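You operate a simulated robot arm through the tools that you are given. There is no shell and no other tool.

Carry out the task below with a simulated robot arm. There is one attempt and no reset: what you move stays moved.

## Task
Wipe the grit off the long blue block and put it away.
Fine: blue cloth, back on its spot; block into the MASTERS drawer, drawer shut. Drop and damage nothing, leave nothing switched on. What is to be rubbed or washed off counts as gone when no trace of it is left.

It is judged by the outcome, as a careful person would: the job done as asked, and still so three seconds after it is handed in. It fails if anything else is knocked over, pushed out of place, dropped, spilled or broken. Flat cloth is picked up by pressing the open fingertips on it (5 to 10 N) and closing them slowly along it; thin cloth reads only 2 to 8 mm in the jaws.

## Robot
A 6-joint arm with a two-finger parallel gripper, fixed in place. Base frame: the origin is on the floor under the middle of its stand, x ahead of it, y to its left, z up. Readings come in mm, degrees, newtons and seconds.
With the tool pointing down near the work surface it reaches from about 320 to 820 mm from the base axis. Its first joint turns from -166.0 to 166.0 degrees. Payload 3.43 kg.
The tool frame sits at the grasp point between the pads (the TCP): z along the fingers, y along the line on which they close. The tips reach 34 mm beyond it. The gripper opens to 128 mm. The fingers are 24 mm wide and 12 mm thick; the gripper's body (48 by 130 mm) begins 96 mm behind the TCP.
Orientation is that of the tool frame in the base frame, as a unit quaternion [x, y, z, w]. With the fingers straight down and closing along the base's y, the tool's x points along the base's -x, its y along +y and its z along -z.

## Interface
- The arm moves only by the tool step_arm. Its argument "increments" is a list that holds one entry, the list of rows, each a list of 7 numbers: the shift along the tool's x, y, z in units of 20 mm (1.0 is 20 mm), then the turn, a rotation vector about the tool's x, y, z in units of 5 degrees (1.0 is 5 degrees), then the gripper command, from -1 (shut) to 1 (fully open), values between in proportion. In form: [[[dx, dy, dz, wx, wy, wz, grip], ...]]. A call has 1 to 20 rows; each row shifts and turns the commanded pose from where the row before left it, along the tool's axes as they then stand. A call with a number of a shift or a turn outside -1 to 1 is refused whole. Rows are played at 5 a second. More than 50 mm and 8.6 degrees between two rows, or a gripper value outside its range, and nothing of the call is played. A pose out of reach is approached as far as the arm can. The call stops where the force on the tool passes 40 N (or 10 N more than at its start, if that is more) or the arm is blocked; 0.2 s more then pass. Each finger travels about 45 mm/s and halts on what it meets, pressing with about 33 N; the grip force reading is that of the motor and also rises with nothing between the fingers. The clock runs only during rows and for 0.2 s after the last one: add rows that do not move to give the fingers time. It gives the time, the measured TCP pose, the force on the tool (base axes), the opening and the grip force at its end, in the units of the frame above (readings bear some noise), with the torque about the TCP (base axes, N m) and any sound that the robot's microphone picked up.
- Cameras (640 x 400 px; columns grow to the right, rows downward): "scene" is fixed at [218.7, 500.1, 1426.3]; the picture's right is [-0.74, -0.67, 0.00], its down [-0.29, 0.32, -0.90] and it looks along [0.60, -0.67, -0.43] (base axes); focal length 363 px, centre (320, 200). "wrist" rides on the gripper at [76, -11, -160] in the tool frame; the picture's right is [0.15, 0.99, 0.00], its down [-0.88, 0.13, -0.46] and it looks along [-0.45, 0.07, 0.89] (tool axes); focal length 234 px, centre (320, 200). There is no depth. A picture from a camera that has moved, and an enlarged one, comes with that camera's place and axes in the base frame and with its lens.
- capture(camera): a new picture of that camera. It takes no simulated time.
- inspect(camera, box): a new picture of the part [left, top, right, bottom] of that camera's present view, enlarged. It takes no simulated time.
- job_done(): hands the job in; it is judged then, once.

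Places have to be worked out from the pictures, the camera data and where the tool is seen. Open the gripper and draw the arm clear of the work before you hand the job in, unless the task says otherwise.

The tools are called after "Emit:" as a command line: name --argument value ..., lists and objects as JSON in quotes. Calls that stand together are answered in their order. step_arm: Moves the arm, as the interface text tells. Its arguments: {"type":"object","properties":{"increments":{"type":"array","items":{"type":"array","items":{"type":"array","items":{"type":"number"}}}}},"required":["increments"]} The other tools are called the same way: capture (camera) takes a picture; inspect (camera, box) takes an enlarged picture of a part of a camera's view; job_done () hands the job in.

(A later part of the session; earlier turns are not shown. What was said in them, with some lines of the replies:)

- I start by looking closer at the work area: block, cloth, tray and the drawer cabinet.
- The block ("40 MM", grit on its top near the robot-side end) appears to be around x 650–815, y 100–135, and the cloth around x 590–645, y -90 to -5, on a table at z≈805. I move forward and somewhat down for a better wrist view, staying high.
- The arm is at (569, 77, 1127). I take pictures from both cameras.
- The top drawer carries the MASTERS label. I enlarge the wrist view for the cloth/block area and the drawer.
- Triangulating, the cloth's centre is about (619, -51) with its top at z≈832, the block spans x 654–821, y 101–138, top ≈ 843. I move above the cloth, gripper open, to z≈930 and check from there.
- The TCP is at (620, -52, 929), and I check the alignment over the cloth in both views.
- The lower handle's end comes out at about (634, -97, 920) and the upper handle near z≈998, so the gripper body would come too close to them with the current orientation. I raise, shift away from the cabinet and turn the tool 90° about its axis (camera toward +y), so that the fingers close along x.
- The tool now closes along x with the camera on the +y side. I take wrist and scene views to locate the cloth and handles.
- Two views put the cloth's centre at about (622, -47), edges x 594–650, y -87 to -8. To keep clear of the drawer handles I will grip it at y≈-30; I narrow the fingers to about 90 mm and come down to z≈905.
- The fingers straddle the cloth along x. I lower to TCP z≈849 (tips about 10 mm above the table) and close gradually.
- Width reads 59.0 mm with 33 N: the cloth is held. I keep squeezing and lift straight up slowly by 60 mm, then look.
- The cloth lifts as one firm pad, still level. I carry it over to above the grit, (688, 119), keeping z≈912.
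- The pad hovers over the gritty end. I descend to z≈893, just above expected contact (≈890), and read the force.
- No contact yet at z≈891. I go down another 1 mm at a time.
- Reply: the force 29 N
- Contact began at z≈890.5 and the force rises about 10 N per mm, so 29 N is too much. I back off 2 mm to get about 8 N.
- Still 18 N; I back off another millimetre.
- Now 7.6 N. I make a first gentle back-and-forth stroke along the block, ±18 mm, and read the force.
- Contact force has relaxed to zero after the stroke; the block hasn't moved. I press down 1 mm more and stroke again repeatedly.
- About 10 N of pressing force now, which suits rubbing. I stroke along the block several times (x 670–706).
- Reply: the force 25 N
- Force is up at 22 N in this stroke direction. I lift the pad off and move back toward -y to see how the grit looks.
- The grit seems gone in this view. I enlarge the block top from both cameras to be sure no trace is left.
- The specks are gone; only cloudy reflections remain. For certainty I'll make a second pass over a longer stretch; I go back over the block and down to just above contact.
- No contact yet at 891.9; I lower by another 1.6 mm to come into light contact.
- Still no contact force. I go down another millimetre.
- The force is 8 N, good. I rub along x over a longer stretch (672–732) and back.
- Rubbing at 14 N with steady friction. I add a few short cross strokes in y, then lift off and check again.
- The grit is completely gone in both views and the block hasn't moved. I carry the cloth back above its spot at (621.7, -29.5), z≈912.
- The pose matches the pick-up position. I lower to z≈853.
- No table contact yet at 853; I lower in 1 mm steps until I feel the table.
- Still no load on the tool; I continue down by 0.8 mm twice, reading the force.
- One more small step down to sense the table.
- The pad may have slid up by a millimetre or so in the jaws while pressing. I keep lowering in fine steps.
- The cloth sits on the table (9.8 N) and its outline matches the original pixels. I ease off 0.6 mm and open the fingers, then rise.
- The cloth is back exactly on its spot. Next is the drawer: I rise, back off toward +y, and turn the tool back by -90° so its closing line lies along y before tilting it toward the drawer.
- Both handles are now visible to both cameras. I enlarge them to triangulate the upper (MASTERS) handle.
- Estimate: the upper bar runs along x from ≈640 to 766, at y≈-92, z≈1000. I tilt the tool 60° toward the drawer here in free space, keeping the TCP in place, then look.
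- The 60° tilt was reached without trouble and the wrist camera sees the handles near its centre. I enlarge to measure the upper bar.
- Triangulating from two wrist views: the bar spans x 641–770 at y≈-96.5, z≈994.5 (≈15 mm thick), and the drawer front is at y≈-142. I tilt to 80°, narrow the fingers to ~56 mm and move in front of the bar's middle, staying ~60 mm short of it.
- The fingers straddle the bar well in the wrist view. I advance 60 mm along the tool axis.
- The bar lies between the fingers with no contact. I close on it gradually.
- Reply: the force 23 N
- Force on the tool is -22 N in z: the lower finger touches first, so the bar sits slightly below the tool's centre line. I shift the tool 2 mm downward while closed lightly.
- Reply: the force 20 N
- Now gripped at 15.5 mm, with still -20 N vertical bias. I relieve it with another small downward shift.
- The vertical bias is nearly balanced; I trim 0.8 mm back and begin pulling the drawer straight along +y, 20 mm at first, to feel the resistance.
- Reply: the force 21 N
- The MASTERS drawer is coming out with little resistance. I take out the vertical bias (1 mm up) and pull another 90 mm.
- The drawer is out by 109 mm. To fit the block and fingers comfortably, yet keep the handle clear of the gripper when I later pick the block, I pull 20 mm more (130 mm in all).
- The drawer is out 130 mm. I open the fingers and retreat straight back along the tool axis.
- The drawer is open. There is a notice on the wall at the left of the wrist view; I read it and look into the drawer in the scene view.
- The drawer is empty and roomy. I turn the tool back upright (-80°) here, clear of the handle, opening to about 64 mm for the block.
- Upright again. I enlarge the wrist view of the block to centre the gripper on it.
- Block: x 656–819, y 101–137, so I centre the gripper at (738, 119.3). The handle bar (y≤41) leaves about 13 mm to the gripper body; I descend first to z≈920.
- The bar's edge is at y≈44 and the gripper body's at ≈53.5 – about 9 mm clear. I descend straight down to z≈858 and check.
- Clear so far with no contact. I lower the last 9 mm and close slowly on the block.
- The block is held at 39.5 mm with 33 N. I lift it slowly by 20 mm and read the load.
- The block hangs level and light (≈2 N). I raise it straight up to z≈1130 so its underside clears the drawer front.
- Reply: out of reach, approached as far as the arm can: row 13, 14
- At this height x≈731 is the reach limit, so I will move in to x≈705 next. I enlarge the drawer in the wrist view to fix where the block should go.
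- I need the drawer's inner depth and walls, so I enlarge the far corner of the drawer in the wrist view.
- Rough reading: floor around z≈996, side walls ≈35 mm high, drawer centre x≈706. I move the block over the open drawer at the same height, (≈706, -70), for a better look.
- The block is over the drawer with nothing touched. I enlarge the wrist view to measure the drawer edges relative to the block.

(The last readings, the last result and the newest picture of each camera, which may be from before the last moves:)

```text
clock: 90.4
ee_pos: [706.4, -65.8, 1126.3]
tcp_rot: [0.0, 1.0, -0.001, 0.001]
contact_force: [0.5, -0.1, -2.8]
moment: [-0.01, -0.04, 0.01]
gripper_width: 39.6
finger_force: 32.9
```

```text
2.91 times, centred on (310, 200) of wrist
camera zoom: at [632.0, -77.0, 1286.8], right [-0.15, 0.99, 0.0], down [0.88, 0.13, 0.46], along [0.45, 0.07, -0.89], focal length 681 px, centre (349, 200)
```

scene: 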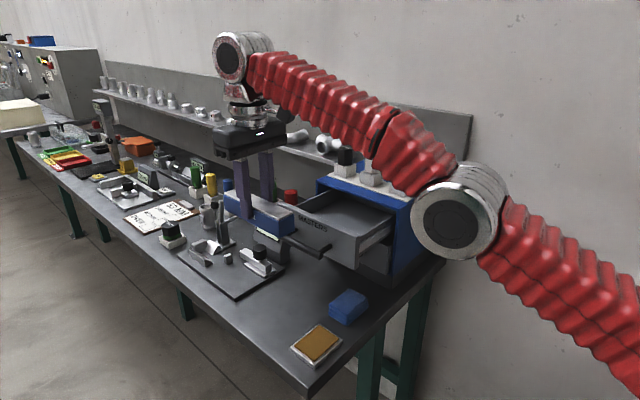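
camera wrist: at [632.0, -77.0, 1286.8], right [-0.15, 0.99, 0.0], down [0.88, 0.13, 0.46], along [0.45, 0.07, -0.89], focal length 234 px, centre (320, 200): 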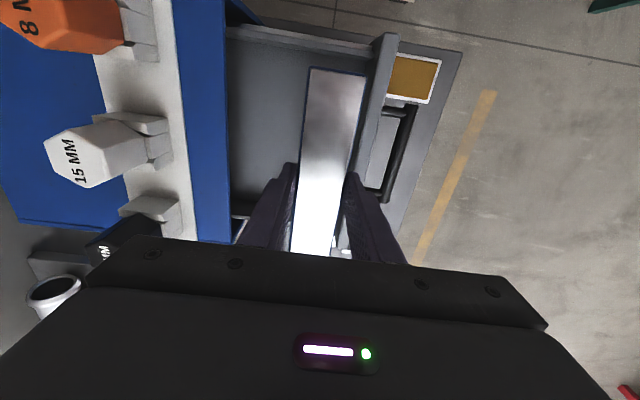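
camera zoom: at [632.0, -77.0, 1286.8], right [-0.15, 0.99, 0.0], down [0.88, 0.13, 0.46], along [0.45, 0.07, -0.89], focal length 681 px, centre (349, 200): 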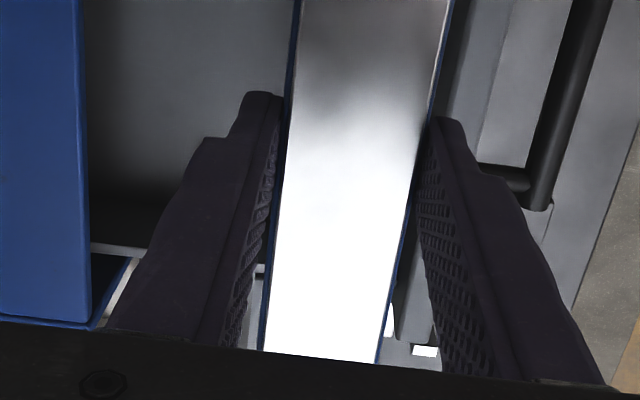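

Drawer inside: x ≈606–800, y from the cabinet edge ≈-158 to the front panel's inner face ≈-28. I centre at (703, -90) and lower to z≈1060.

Emit:
step_arm --increments '[[[0.09, -0.6, 0, 0, 0, 0, -0.7], [0.08, -0.61, 0, 0, 0, 0, -0.7], [0, 0, 0.6, 0, 0, 0, -0.7], [0, 0, 0.7, 0, 0, 0, -0.7], [0, 0, 0.7, 0, 0, 0, -0.7], [0, 0, 0.7, 0, 0, 0, -0.7], [0, 0, 0.6, 0, 0, 0, -0.7], [0, 0, 0, 0, 0, 0, -0.7]]]'

Emit:
capture --camera "wrist"

Emit:
inspect --camera "scene" --box '[280, 140, 420, 260]'

```text
clock: 92.2
ee_pos: [704.2, -88.0, 1061.8]
tcp_rot: [0.0, 1.0, 0.0, 0.0]
contact_force: [0.2, -0.5, -2.3]
moment: [-0.03, 0.03, 0.01]
gripper_width: 39.6
finger_force: 32.8
```

```text
taken
camera wrist: at [628.7, -99.9, 1221.7], right [-0.15, 0.99, 0.0], down [0.88, 0.13, 0.46], along [0.45, 0.07, -0.89], focal length 234 px, centre (320, 200)
```

wrist: 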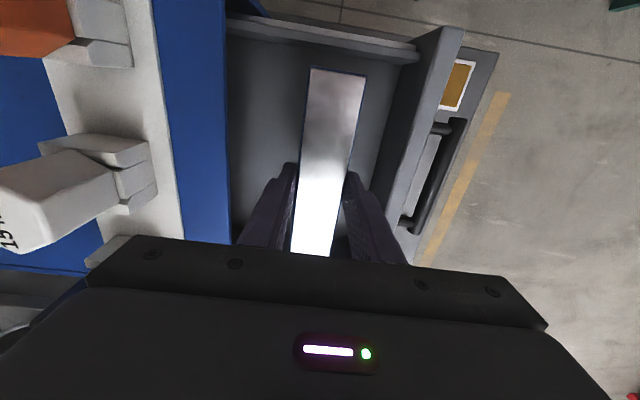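

```text
3.33 times, centred on (350, 200) of scene
camera zoom: at [218.7, 500.1, 1426.3], right [-0.74, -0.67, 0.0], down [-0.29, 0.32, -0.9], along [0.6, -0.67, -0.43], focal length 1210 px, centre (220, 200)
```

zoom: 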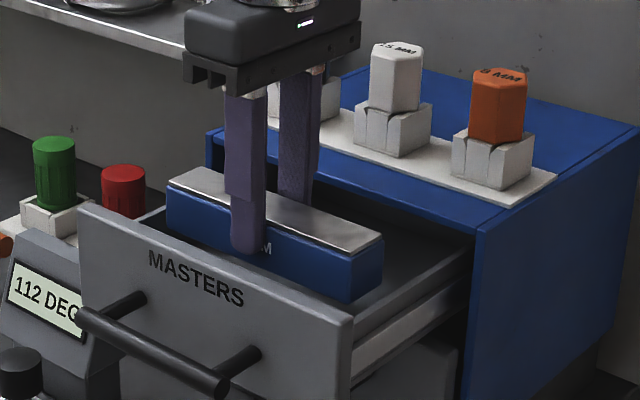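

The block hangs well inside the drawer opening. I lower to about 1045 and watch the force.

Emit:
step_arm --increments '[[[0, -0.08, 0.3, 0, 0, 0, -0.7], [0, 0, 0.3, 0, 0, 0, -0.7], [0, 0, 0.2, 0, 0, 0, -0.7], [0, 0, 0, 0, 0, 0, -0.7]]]'

Emit:
step_arm --increments '[[[0, 0, 0.1, 0, 0, 0, -0.7], [0, 0, 0, 0, 0, 0, -0.7]]]'

Emit:
step_arm --increments '[[[0, 0, 0.1, 0, 0, 0, -0.7], [0, 0, 0, 0, 0, 0, -0.7]]]'

```text
clock: 93.2
ee_pos: [703.4, -89.8, 1042.7]
tcp_rot: [-0.001, 1.0, 0.0, 0.0]
contact_force: [0.1, -0.6, -2.1]
moment: [-0.02, -0.03, 0.03]
gripper_width: 39.7
finger_force: 33.1
```

```text
clock: 93.8
ee_pos: [703.3, -90.2, 1042.6]
tcp_rot: [0.001, 1.0, 0.0, 0.001]
contact_force: [1.0, -0.3, -2.9]
moment: [-0.01, 0.03, 0.0]
gripper_width: 39.6
finger_force: 33.5
```

```text
clock: 94.4
ee_pos: [703.6, -89.8, 1041.0]
tcp_rot: [0.0, 1.0, 0.0, 0.0]
contact_force: [0.3, -0.1, -2.3]
moment: [0.01, 0.0, 0.0]
gripper_width: 39.6
finger_force: 32.9
```

No floor contact yet at 1041 (only the block's weight shows). I keep lowering 2 mm at a time.

Emit:
step_arm --increments '[[[0, 0, 0.1, 0, 0, 0, -0.7], [0, 0, 0, 0, 0, 0, -0.7]]]'

Emit:
step_arm --increments '[[[0, 0, 0.1, 0, 0, 0, -0.7], [0, 0, 0, 0, 0, 0, -0.7]]]'

Emit:
step_arm --increments '[[[0, 0, 0.1, 0, 0, 0, -0.7], [0, 0, 0, 0, 0, 0, -0.7]]]'

```text
clock: 95.0
ee_pos: [702.7, -89.5, 1038.1]
tcp_rot: [0.0, 1.0, 0.0, -0.001]
contact_force: [-0.5, 0.2, -2.6]
moment: [-0.02, -0.01, -0.02]
gripper_width: 39.6
finger_force: 33.6
```

```text
clock: 95.6
ee_pos: [703.0, -90.9, 1037.3]
tcp_rot: [0.0, 1.0, -0.001, 0.0]
contact_force: [-0.5, -0.2, -1.5]
moment: [0.0, 0.0, 0.01]
gripper_width: 39.5
finger_force: 32.6
```

```text
clock: 96.2
ee_pos: [703.0, -91.1, 1034.5]
tcp_rot: [0.0, 1.0, 0.0, 0.001]
contact_force: [-0.5, -0.5, -1.3]
moment: [-0.02, 0.01, 0.03]
gripper_width: 39.7
finger_force: 33.2
```

Still free at 1034.5; I continue in 2 mm steps.

Emit:
step_arm --increments '[[[0, 0, 0.1, 0, 0, 0, -0.7], [0, 0, 0, 0, 0, 0, -0.7]]]'

Emit:
step_arm --increments '[[[0, 0, 0.1, 0, 0, 0, -0.7], [0, 0, 0, 0, 0, 0, -0.7]]]'

Emit:
step_arm --increments '[[[0, 0, 0.08, 0, 0, 0, -0.7], [0, 0, 0, 0, 0, 0, -0.7]]]'

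```text
clock: 96.8
ee_pos: [703.0, -90.8, 1032.2]
tcp_rot: [0.0, 1.0, 0.0, -0.001]
contact_force: [0.6, 0.2, -2.3]
moment: [-0.02, -0.01, -0.02]
gripper_width: 39.6
finger_force: 32.6
```

```text
clock: 97.4
ee_pos: [703.4, -91.2, 1029.9]
tcp_rot: [-0.001, 1.0, 0.0, 0.0]
contact_force: [0.1, 0.3, -2.5]
moment: [0.02, 0.03, 0.02]
gripper_width: 39.4
finger_force: 32.6
```

```text
clock: 98.0
ee_pos: [703.3, -90.8, 1029.8]
tcp_rot: [-0.001, 1.0, 0.0, 0.0]
contact_force: [0.0, 0.9, -2.1]
moment: [0.02, 0.01, 0.02]
gripper_width: 39.3
finger_force: 32.8
```

Still free at ≈1029 (block underside ≈986). I look at the scene before going on.

Emit:
inspect --camera "scene" --box '[290, 150, 410, 250]'

Emit:
step_arm --increments '[[[0, 0, 0.08, 0, 0, 0, -0.7], [0, 0, 0, 0, 0, 0, -0.7]]]'

Emit:
step_arm --increments '[[[0, 0, 0.08, 0, 0, 0, -0.7], [0, 0, 0, 0, 0, 0, -0.7]]]'

```text
4.00 times, centred on (350, 200) of scene
camera zoom: at [218.7, 500.1, 1426.3], right [-0.74, -0.67, 0.0], down [-0.29, 0.32, -0.9], along [0.6, -0.67, -0.43], focal length 1452 px, centre (200, 200)
```

zoom: 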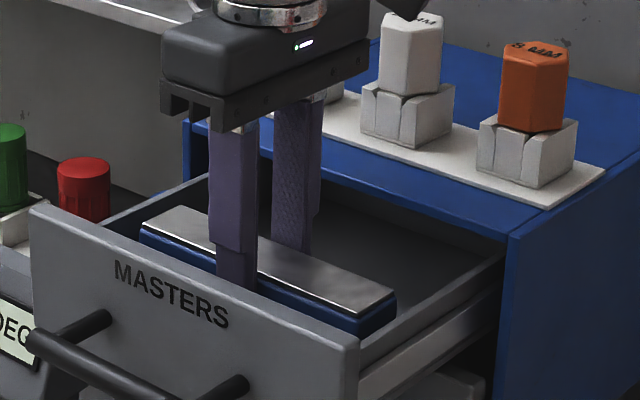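

```text
clock: 98.6
ee_pos: [703.1, -90.4, 1027.4]
tcp_rot: [0.0, 1.0, 0.001, 0.0]
contact_force: [-0.1, -0.4, -2.0]
moment: [-0.01, 0.0, 0.04]
gripper_width: 39.5
finger_force: 33.2
```

```text
clock: 99.2
ee_pos: [703.5, -89.8, 1026.0]
tcp_rot: [0.0, 1.0, 0.0, 0.0]
contact_force: [0.1, -0.3, -2.3]
moment: [0.03, -0.01, -0.04]
gripper_width: 39.5
finger_force: 32.9
```

The drawer is deeper than I estimated; still no contact at 1026. I keep lowering by 2 mm steps.

Emit:
step_arm --increments '[[[0, 0, 0.1, 0, 0, 0, -0.7], [0, 0, 0, 0, 0, 0, -0.7]]]'

Emit:
step_arm --increments '[[[0, 0, 0.1, 0, 0, 0, -0.7], [0, 0, 0, 0, 0, 0, -0.7]]]'

Emit:
step_arm --increments '[[[0, 0, 0.1, 0, 0, 0, -0.7], [0, 0, 0, 0, 0, 0, -0.7]]]'

Emit:
step_arm --increments '[[[0, 0, 0.1, 0, 0, 0, -0.7], [0, 0, 0, 0, 0, 0, -0.7]]]'

```text
clock: 99.8
ee_pos: [703.7, -90.2, 1023.9]
tcp_rot: [0.0, 1.0, -0.001, -0.001]
contact_force: [1.2, -0.6, -1.2]
moment: [-0.02, 0.03, -0.02]
gripper_width: 39.6
finger_force: 32.6
```

```text
clock: 100.4
ee_pos: [703.0, -91.0, 1023.6]
tcp_rot: [0.0, 1.0, -0.001, 0.001]
contact_force: [1.2, -0.7, 13.4]
moment: [0.03, 0.79, 0.03]
gripper_width: 39.5
finger_force: 33.0
```

```text
clock: 101.0
ee_pos: [703.4, -90.7, 1023.5]
tcp_rot: [0.0, 1.0, 0.0, 0.002]
contact_force: [-0.4, -1.6, 27.6]
moment: [-0.07, -0.05, -0.04]
gripper_width: 39.7
finger_force: 33.0
```

```text
clock: 101.6
ee_pos: [702.8, -89.8, 1020.1]
tcp_rot: [0.0, 1.0, 0.0, 0.001]
contact_force: [5.0, 0.4, 26.4]
moment: [0.0, -0.23, -0.01]
gripper_width: 39.6
finger_force: 33.0
```

The block is on the drawer floor (27 N, slightly too firm). I ease up about 2.5 mm to take the load off before releasing.

Emit:
step_arm --increments '[[[0, 0, -0.08, 0, 0, 0, -0.7], [0, 0, -0.05, 0, 0, 0, -0.7], [0, 0, 0, 0, 0, 0, -0.7]]]'

Emit:
inspect --camera "scene" --box '[290, 150, 410, 250]'

```text
clock: 102.4
ee_pos: [702.3, -91.0, 1018.8]
tcp_rot: [0.0, 1.0, 0.0, -0.002]
contact_force: [2.0, 1.1, 2.3]
moment: [0.04, -0.42, 0.07]
gripper_width: 39.6
finger_force: 32.9
```

```text
4.00 times, centred on (350, 200) of scene
camera zoom: at [218.7, 500.1, 1426.3], right [-0.74, -0.67, 0.0], down [-0.29, 0.32, -0.9], along [0.6, -0.67, -0.43], focal length 1452 px, centre (200, 200)
```

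zoom: 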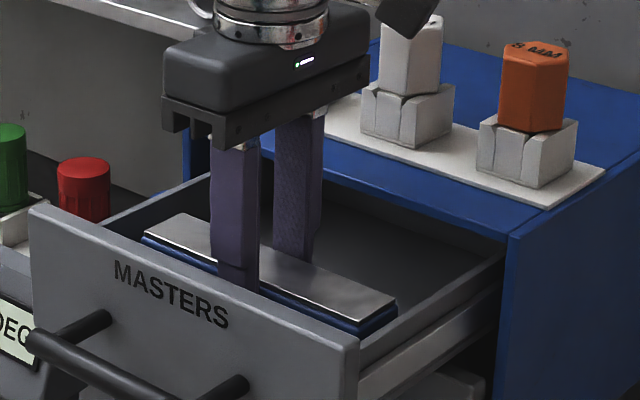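

The load is now near zero with the block standing on the floor, so I open the fingers slowly to ~56 mm and pause.

Emit:
step_arm --increments '[[[0, 0, 0, 0, 0, 0, -0.45], [0, 0, 0, 0, 0, 0, -0.38], [0, 0, 0, 0, 0, 0, -0.3], [0, 0, 0, 0, 0, 0, -0.2], [0, 0, 0, 0, 0, 0, -0.15], [0, 0, 0, 0, 0, 0, -0.15], [0, 0, 0, 0, 0, 0, -0.15]]]'

Emit:
inspect --camera "scene" --box '[290, 150, 410, 250]'

```text
clock: 104.0
ee_pos: [702.6, -90.4, 1020.6]
tcp_rot: [0.0, 1.0, 0.0, -0.001]
contact_force: [1.2, 0.2, -0.3]
moment: [0.02, 0.04, 0.01]
gripper_width: 54.4
finger_force: 0.1
```

```text
4.00 times, centred on (350, 200) of scene
camera zoom: at [218.7, 500.1, 1426.3], right [-0.74, -0.67, 0.0], down [-0.29, 0.32, -0.9], along [0.6, -0.67, -0.43], focal length 1452 px, centre (200, 200)
```

zoom: 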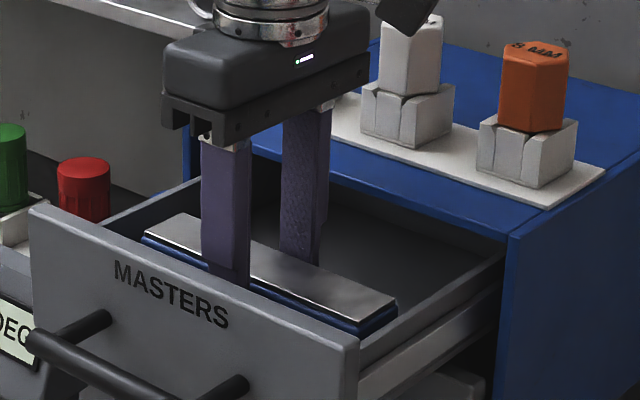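

The block stayed put when released. I raise the gripper straight up to about z≈1120 and check the drawer.

Emit:
step_arm --increments '[[[0, 0, -0.4, 0, 0, 0, -0.15], [0, 0, -0.8, 0, 0, 0, -0.15], [0, 0, -1, 0, 0, 0, -0.15], [0, 0, -1, 0, 0, 0, -0.15], [0, 0, -1, 0, 0, 0, -0.15], [0, 0, -1, 0, 0, 0, -0.15], [0, 0, 0, 0, 0, 0, -0.15]]]'

Emit:
capture --camera "wrist"

Emit:
inspect --camera "scene" --box '[270, 140, 430, 270]'

```text
clock: 105.6
ee_pos: [701.4, -89.5, 1127.1]
tcp_rot: [0.0, 1.0, 0.0, 0.001]
contact_force: [-0.2, 0.3, -0.3]
moment: [-0.01, 0.02, 0.01]
gripper_width: 54.4
finger_force: 0.0
```

```text
taken
camera wrist: at [627.0, -101.3, 1286.0], right [-0.15, 0.99, 0.0], down [0.88, 0.13, 0.46], along [0.45, 0.07, -0.89], focal length 234 px, centre (320, 200)
```

wrist: 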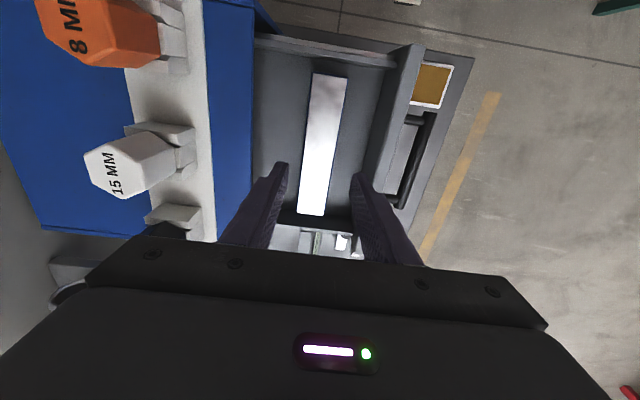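

```text
3.08 times, centred on (350, 205) of scene
camera zoom: at [218.7, 500.1, 1426.3], right [-0.74, -0.67, 0.0], down [-0.29, 0.32, -0.9], along [0.6, -0.67, -0.43], focal length 1117 px, centre (228, 185)
```

zoom: 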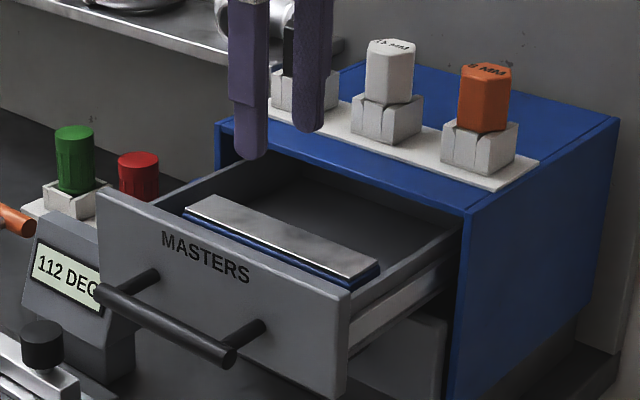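

The block lies squarely in the drawer, about 20 mm below the frame. To close, I'll push the handle with closed fingers, tool upright; first I move out over the front to y≈90 and shut the fingers.

Emit:
step_arm --increments '[[[0, 0.5, 0, 0, 0, 0, -0.3], [0, 1, 0, 0, 0, 0, -0.5], [0, 1, 0, 0, 0, 0, -0.7], [0, 1, 0, 0, 0, 0, -0.9], [-0.1, 1, 0, 0, 0, 0, -1], [-0.1, 1, 0, 0, 0, 0, -1], [0, 1, 0, 0, 0, 0, -1], [0, 1, 0, 0, 0, 0, -1], [0, 1, 0, 0, 0, 0, -1], [0, 0.9, 0, 0, 0, 0, -1], [0, 0, 0, 0, 0, 0, -1]]]'

Emit:
capture --camera "wrist"

```text
clock: 108.0
ee_pos: [708.0, 99.2, 1122.9]
tcp_rot: [0.0, 1.0, -0.001, 0.0]
contact_force: [0.4, -0.8, -0.1]
moment: [-0.02, -0.03, 0.02]
gripper_width: 0.2
finger_force: 32.8
```

```text
taken
camera wrist: at [632.3, 86.7, 1283.9], right [-0.15, 0.99, 0.0], down [0.88, 0.13, 0.46], along [0.45, 0.07, -0.89], focal length 234 px, centre (320, 200)
```

wrist: 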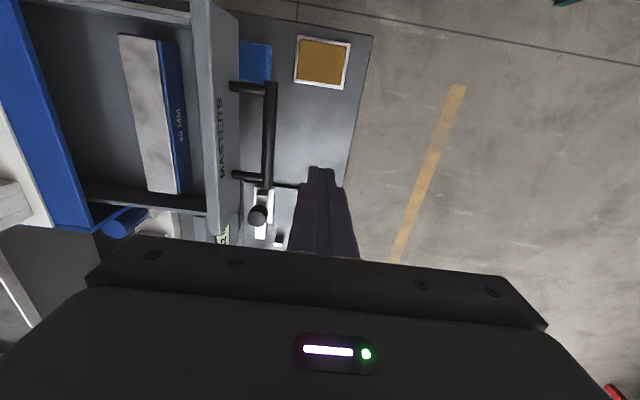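

The drawer with the block is in full view. I check the block once more for any trace of grit, and confirm positions.

Emit:
inspect --camera "wrist" --box '[40, 0, 290, 220]'

Emit:
inspect --camera "scene" --box '[270, 150, 410, 260]'

```text
1.82 times, centred on (165, 110) of wrist
camera zoom: at [632.3, 86.7, 1283.9], right [-0.15, 0.99, 0.0], down [0.88, 0.13, 0.46], along [0.45, 0.07, -0.89], focal length 426 px, centre (602, 364)
```

zoom: 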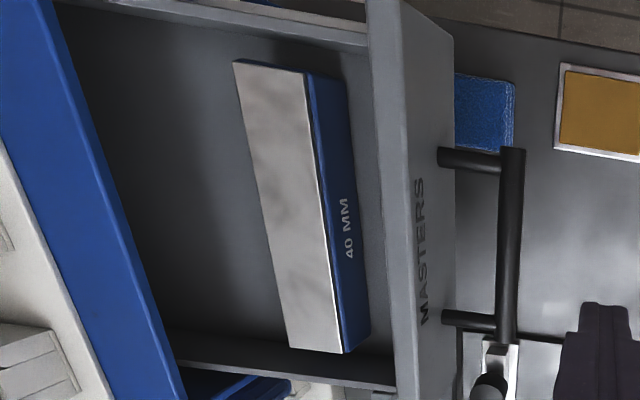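

```text
3.64 times, centred on (340, 205) of scene
camera zoom: at [218.7, 500.1, 1426.3], right [-0.74, -0.67, 0.0], down [-0.29, 0.32, -0.9], along [0.6, -0.67, -0.43], focal length 1320 px, centre (247, 182)
```

zoom: 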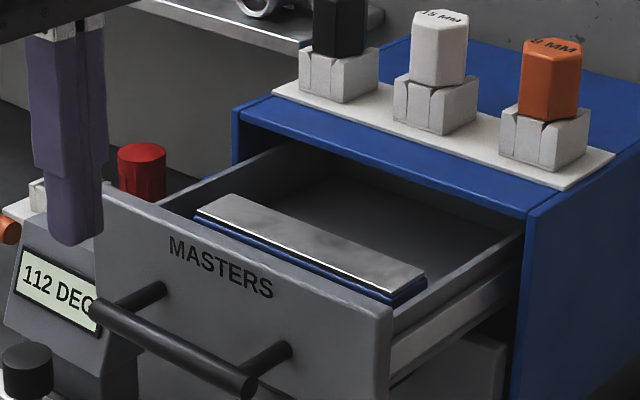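

The block is clean and well seated. I lower the closed fingers in front of the handle to z≈1010 (tips ≈ 976, bar at z≈994).

Emit:
step_arm --increments '[[[0.05, 0, 0.6, 0, 0, 0, -1], [0.05, 0, 1, 0, 0, 0, -1], [0, 0, 1, 0, 0, 0, -1], [0, 0, 1, 0, 0, 0, -1], [0, 0, 1, 0, 0, 0, -1], [0, 0, 1, 0, 0, 0, -1], [0, 0, 0, 0, 0, 0, -1]]]'

Emit:
capture --camera "wrist"

Emit:
inspect --camera "scene" --box '[230, 150, 410, 290]'

```text
clock: 109.6
ee_pos: [705.6, 97.6, 1011.6]
tcp_rot: [0.0, 1.0, 0.001, 0.0]
contact_force: [0.1, -0.3, -1.5]
moment: [0.0, 0.0, 0.02]
gripper_width: 0.1
finger_force: 33.1
```

```text
taken
camera wrist: at [630.6, 86.2, 1171.7], right [-0.15, 0.99, 0.0], down [0.88, 0.13, 0.46], along [0.45, 0.07, -0.89], focal length 234 px, centre (320, 200)
```

wrist: 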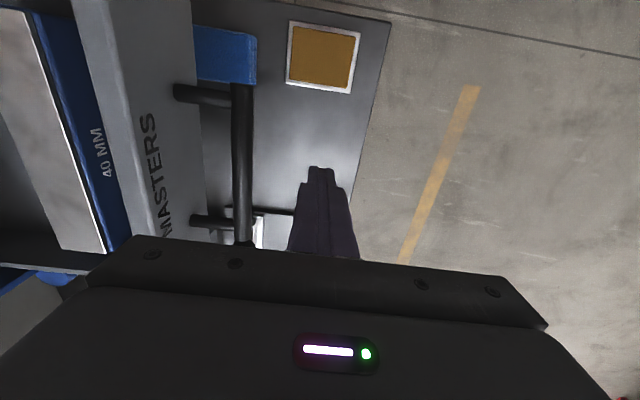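

```text
2.86 times, centred on (320, 220) of scene
camera zoom: at [218.7, 500.1, 1426.3], right [-0.74, -0.67, 0.0], down [-0.29, 0.32, -0.9], along [0.6, -0.67, -0.43], focal length 1037 px, centre (320, 143)
```

zoom: 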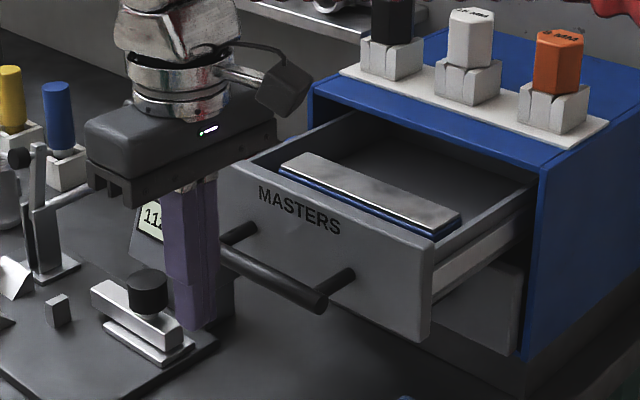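

The fingers are in front of the handle's middle. I move in -y to just touching the bar (expected at y≈54).

Emit:
step_arm --increments '[[[0, -0.5, 0, 0, 0, 0, -1], [0, -0.5, 0, 0, 0, 0, -1], [0, -0.5, 0, 0, 0, 0, -1], [0, -0.4, 0, 0, 0, 0, -1], [0, -0.2, 0, 0, 0, 0, -1], [0, -0.2, 0, 0, 0, 0, -1], [0, 0, 0, 0, 0, 0, -1]]]'

Emit:
capture --camera "wrist"

```text
clock: 111.2
ee_pos: [705.4, 51.1, 1012.5]
tcp_rot: [0.0, 1.0, 0.0, 0.0]
contact_force: [0.2, 1.2, -0.2]
moment: [0.02, -0.02, -0.03]
gripper_width: 0.0
finger_force: 33.4
```

```text
taken
camera wrist: at [630.1, 39.8, 1172.8], right [-0.15, 0.99, 0.0], down [0.88, 0.13, 0.46], along [0.45, 0.07, -0.89], focal length 234 px, centre (320, 200)
```

wrist: 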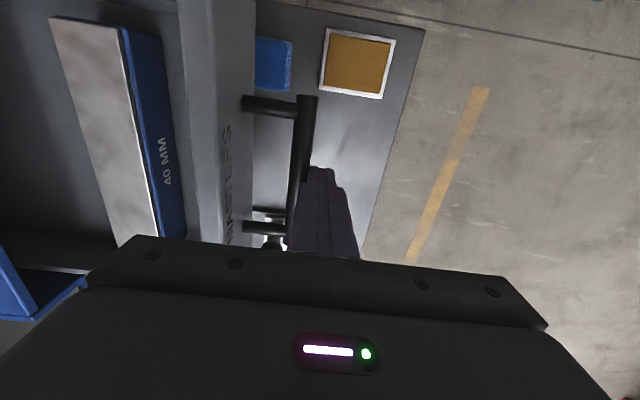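

The fingers touch the bar (1 N). I push the drawer in gently by 105 mm.

Emit:
step_arm --increments '[[[0, -0.2, 0, 0, 0, 0, -1], [0, -0.3, 0, 0, 0, 0, -1], [0, -0.35, 0, 0, 0, 0, -1], [0, -0.4, 0, 0, 0, 0, -1], [0, -0.4, 0, 0, 0, 0, -1], [0, -0.4, 0, 0, 0, 0, -1], [0, -0.4, 0, 0, 0, 0, -1], [0, -0.4, 0, 0, 0, 0, -1], [0, -0.4, 0, 0, 0, 0, -1], [0, -0.4, 0, 0, 0, 0, -1], [0, -0.4, 0, 0, 0, 0, -1], [0, -0.4, 0, 0, 0, 0, -1], [0, -0.35, 0, 0, 0, 0, -1], [0, -0.3, 0, 0, 0, 0, -1], [0, -0.15, 0, 0, 0, 0, -1], [0, 0, 0, 0, 0, 0, -1]]]'

Emit:
capture --camera "wrist"

Emit:
inspect --camera "scene" --box '[250, 130, 450, 290]'

```text
clock: 114.6
ee_pos: [704.5, -52.8, 1012.0]
tcp_rot: [0.0, 1.0, 0.0, 0.0]
contact_force: [-0.2, 1.3, -1.4]
moment: [0.05, -0.01, -0.02]
gripper_width: 0.0
finger_force: 33.1
```

```text
taken
camera wrist: at [629.6, -64.6, 1172.5], right [-0.15, 0.99, 0.0], down [0.88, 0.13, 0.45], along [0.45, 0.07, -0.89], focal length 234 px, centre (320, 200)
```

wrist: 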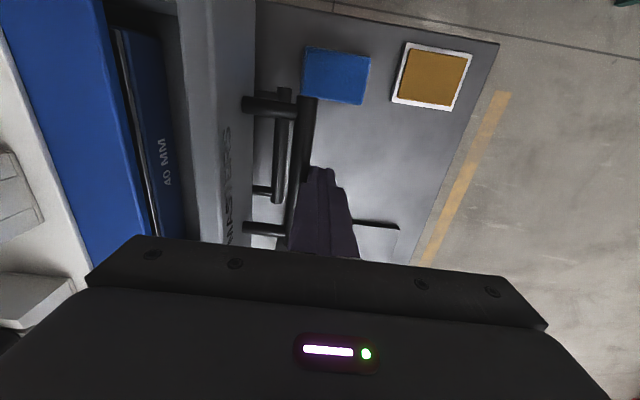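

```text
2.50 times, centred on (350, 210) of scene
camera zoom: at [218.7, 500.1, 1426.3], right [-0.74, -0.67, 0.0], down [-0.29, 0.32, -0.9], along [0.6, -0.67, -0.43], focal length 907 px, centre (245, 175)
```

zoom: 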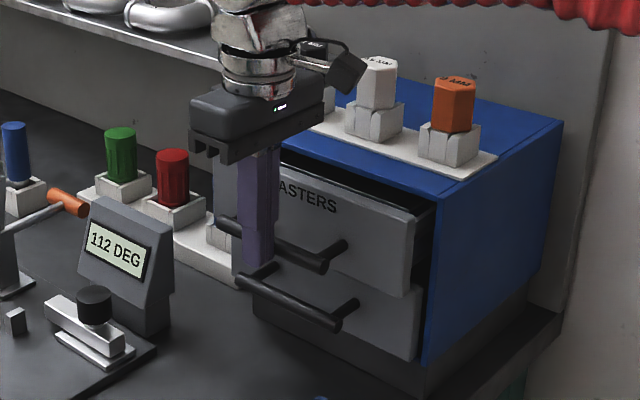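

The drawer is sliding in smoothly (1.3 N), and the block passes under the frame. About 26 mm remain; I push 20 mm more.

Emit:
step_arm --increments '[[[0, -0.2, 0, 0, 0, 0, -1], [0, -0.25, 0, 0, 0, 0, -1], [0, -0.25, 0, 0, 0, 0, -1], [0, -0.2, 0, 0, 0, 0, -1], [0, -0.1, 0, 0, 0, 0, -1], [0, 0, 0, 0, 0, 0, -1]]]'

Emit:
capture --camera "wrist"

```text
clock: 116.0
ee_pos: [705.7, -72.6, 1012.6]
tcp_rot: [0.0, 1.0, 0.001, 0.0]
contact_force: [-0.5, 1.0, -0.5]
moment: [0.04, 0.02, -0.05]
gripper_width: 0.0
finger_force: 33.0
```

```text
taken
camera wrist: at [630.2, -85.0, 1173.0], right [-0.15, 0.99, 0.0], down [0.88, 0.13, 0.46], along [0.45, 0.07, -0.89], focal length 234 px, centre (320, 200)
```

wrist: 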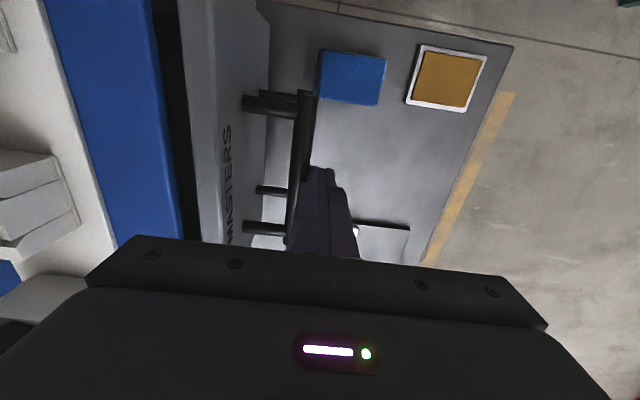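

A few millimetres remain between front and cabinet. I push 2 mm at a time, watching for the end stop.

Emit:
step_arm --increments '[[[0, -0.1, 0, 0, 0, 0, -1], [0, -0.1, 0, 0, 0, 0, -1], [0, 0, 0, 0, 0, 0, -1]]]'

Emit:
step_arm --increments '[[[0, -0.1, 0, 0, 0, 0, -1], [0, 0, 0, 0, 0, 0, -1]]]'

```text
clock: 116.8
ee_pos: [706.2, -76.4, 1013.3]
tcp_rot: [0.0, 1.0, 0.001, 0.001]
contact_force: [0.5, 1.2, -1.3]
moment: [0.02, -0.04, -0.02]
gripper_width: 0.0
finger_force: 32.9
```

```text
clock: 117.4
ee_pos: [706.0, -80.0, 1012.7]
tcp_rot: [0.0, 1.0, -0.001, 0.0]
contact_force: [-1.7, 1.2, 0.7]
moment: [0.02, 0.05, 0.01]
gripper_width: 0.0
finger_force: 32.8
```

Still sliding freely at y=-80 (1.2 N). I go on in small steps.

Emit:
step_arm --increments '[[[0, -0.08, 0, 0, 0, 0, -1], [0, 0, 0, 0, 0, 0, -1]]]'

Emit:
step_arm --increments '[[[0, -0.08, 0, 0, 0, 0, -1], [0, 0, 0, 0, 0, 0, -1]]]'

Emit:
capture --camera "wrist"

Emit:
inspect --camera "scene" --box '[300, 160, 420, 270]'

```text
clock: 118.0
ee_pos: [705.9, -79.7, 1013.5]
tcp_rot: [0.0, 1.0, 0.0, -0.001]
contact_force: [-2.4, 6.9, 0.3]
moment: [0.14, 0.02, -0.08]
gripper_width: 0.0
finger_force: 33.0
```

```text
clock: 118.6
ee_pos: [705.6, -80.3, 1012.8]
tcp_rot: [-0.001, 1.0, 0.001, 0.001]
contact_force: [-1.8, 21.8, -1.0]
moment: [0.5, 0.01, -0.26]
gripper_width: 0.2
finger_force: 32.8
```

```text
taken
camera wrist: at [630.6, -92.3, 1173.5], right [-0.15, 0.99, 0.0], down [0.88, 0.13, 0.46], along [0.45, 0.07, -0.89], focal length 234 px, centre (320, 200)
```

wrist: 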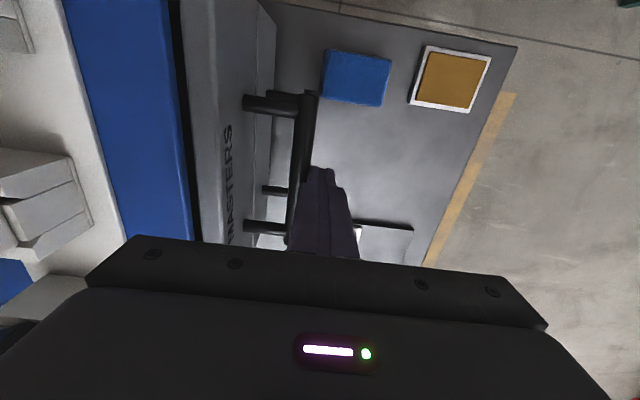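

```text
3.64 times, centred on (360, 215) of scene
camera zoom: at [218.7, 500.1, 1426.3], right [-0.74, -0.67, 0.0], down [-0.29, 0.32, -0.9], along [0.6, -0.67, -0.43], focal length 1320 px, centre (174, 146)
```

zoom: 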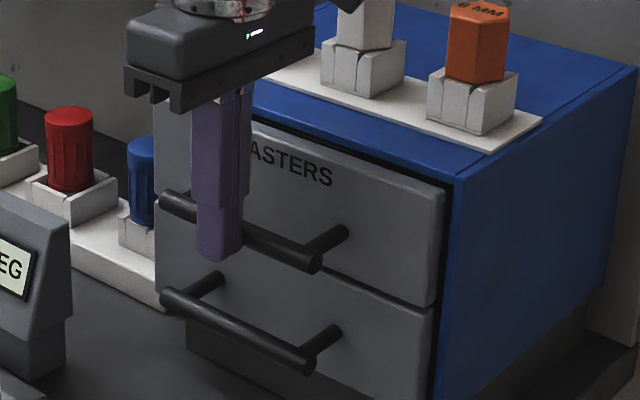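

The end stop is reached (22 N at y=-80). I back off in +y, rise and compare the drawer's closed look with the start.

Emit:
step_arm --increments '[[[0, 0.2, 0, 0, 0, 0, -1], [0, 0.8, 0, 0, 0, 0, -1], [0, 1, 0, 0, 0, 0, -1], [0, 1, -0.5, 0, 0, 0, -1], [0, 1, -1, 0, 0, 0, -0.5], [0, 1, -1, 0, 0, 0, 0], [0, 1, -1, 0, 0, 0, 0.3], [0.5, 0.5, -1, 0, 0, 0, 0.5], [0.5, 0.5, -0.5, 0, 0, 0, 0.5], [0, 0, 0, 0, 0, 0, 0.5]]]'

Emit:
capture --camera "scene"

Emit:
inspect --camera "scene" --box '[300, 150, 460, 290]'

Emit:
inspect --camera "scene" --box '[220, 270, 380, 370]'

Emit:
capture --camera "wrist"

```text
clock: 120.8
ee_pos: [684.4, 56.5, 1112.1]
tcp_rot: [0.0, 1.0, 0.001, 0.0]
contact_force: [0.2, 0.1, -0.7]
moment: [0.01, 0.01, 0.01]
gripper_width: 95.9
finger_force: 0.0
```

```text
taken
```

scene: 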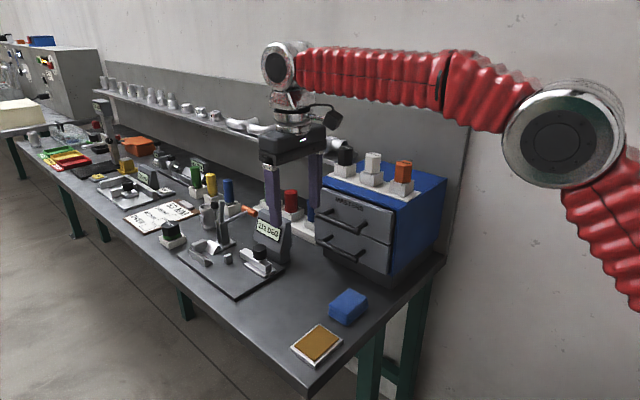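

```text
2.86 times, centred on (380, 220) of scene
camera zoom: at [218.7, 500.1, 1426.3], right [-0.74, -0.67, 0.0], down [-0.29, 0.32, -0.9], along [0.6, -0.67, -0.43], focal length 1037 px, centre (149, 143)
```

zoom: 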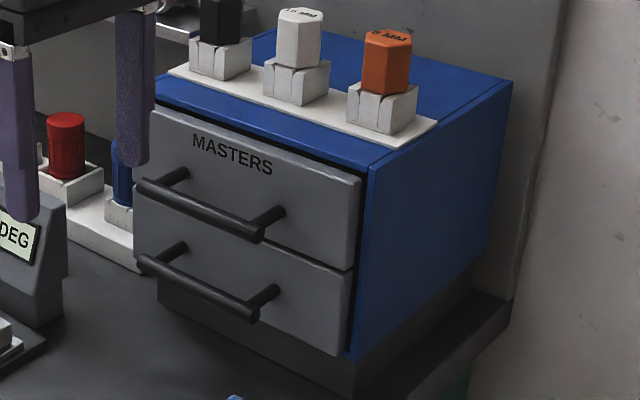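

```text
4.00 times, centred on (300, 320) of scene
camera zoom: at [218.7, 500.1, 1426.3], right [-0.74, -0.67, 0.0], down [-0.29, 0.32, -0.9], along [0.6, -0.67, -0.43], focal length 1452 px, centre (400, -280)
```

zoom: 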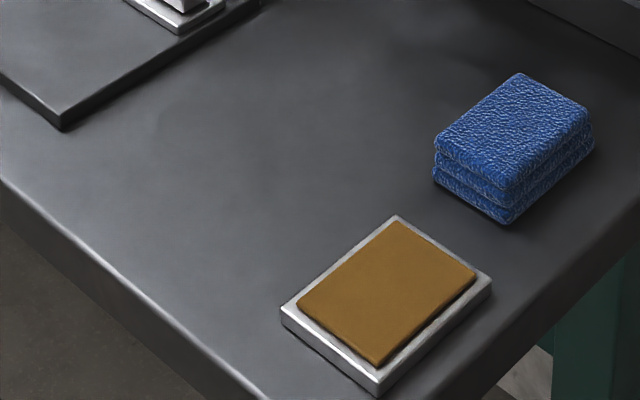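

```text
taken
camera wrist: at [610.7, 44.8, 1272.7], right [-0.15, 0.99, 0.0], down [0.88, 0.13, 0.45], along [0.45, 0.07, -0.89], focal length 234 px, centre (320, 200)
```

wrist: 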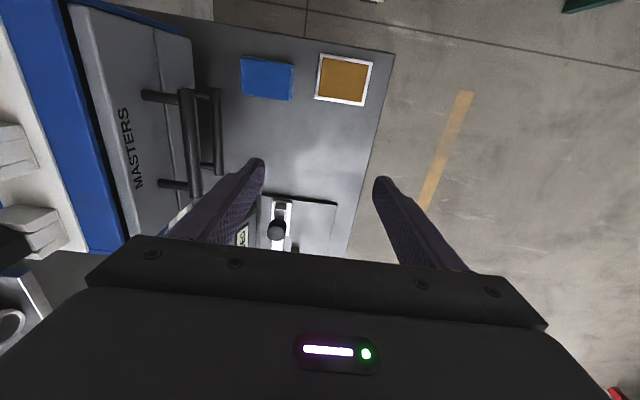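

The drawer sits exactly as at the start, the cloth is on its spot, and everything else stands unchanged. I draw the arm back toward its starting pose with the gripper open.

Emit:
step_arm --increments '[[[0.5, 0.2, -0.5, 0, 0, 0, 0.7], [1, 0.25, -0.5, 0, 0, 0, 1], [1, 0.25, -0.5, 0, 0, 0, 1], [1, 0.25, -0.5, 0, 0, 0, 1], [1, 0.25, -0.5, 0, 0, 0, 1], [1, 0.25, -0.5, 0, 0, 0, 1], [1, 0.25, -0.5, 0, 0, 0, 1], [1, 0.25, -0.5, 0, 0, 0, 1], [1, 0.25, -0.5, 0, 0, 0, 1], [1, 0.25, -0.4, 0, 0, 0, 1], [1, 0.25, 0, 0, 0, 0, 1], [1, 0.25, 0, 0, 0, 0, 1], [0, 0, 0, 0, 0, 0, 1], [0, 0, 0, 0, 0, 0, 1]]]'

Emit:
capture --camera "scene"

Emit:
inspect --camera "scene" --box '[140, 130, 340, 290]'

```text
clock: 123.8
ee_pos: [455.6, 116.7, 1209.5]
tcp_rot: [0.0, 1.0, 0.0, 0.0]
contact_force: [0.3, 0.2, -0.7]
moment: [0.0, 0.03, -0.02]
gripper_width: 128.0
finger_force: 0.1
```

```text
taken
```

scene: 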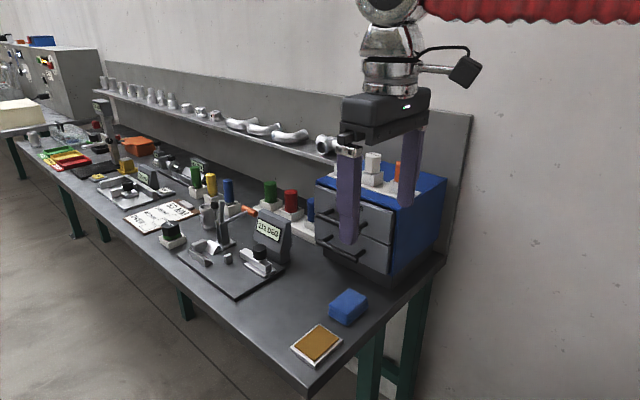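

```text
2.50 times, centred on (240, 210) of scene
camera zoom: at [218.7, 500.1, 1426.3], right [-0.74, -0.67, 0.0], down [-0.29, 0.32, -0.9], along [0.6, -0.67, -0.43], focal length 907 px, centre (520, 175)
```

zoom: 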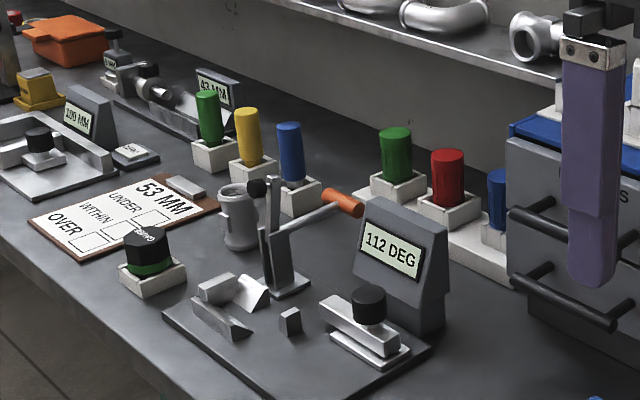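

The block is wiped clean and in the shut MASTERS drawer, and the cloth is back on its spot. All other items look unchanged, and the arm is clear with the gripper open, so I hand the job in.

Emit:
job_done

```text
The job is handed in.
```

The block is wiped and put away in the MASTERS drawer, and the drawer is shut. I've handed the job in but got no verdict back, so this is what I saw.

- **Grit:** I rubbed the gritty end of the block twice with the blue cloth. Close-up views from both cameras showed no specks afterwards, only reflections on the steel.
- **Cloth:** it is back where it started; its outline matches the first picture to within about a millimetre.
- **Drawer:** the block lies flat on the floor of the top (MASTERS) drawer. I pushed the drawer in until it hit its stop, and it looks the same as it did when closed at the start.
- **Everything else:** nothing was dropped or knocked, and I switched nothing on. The arm is back near its starting position with the gripper open.

Twice I pressed harder than intended, up to about 29 N. Once was on the block's top while starting the wipe, the other on the drawer floor while setting the block down. I saw no mark from either.
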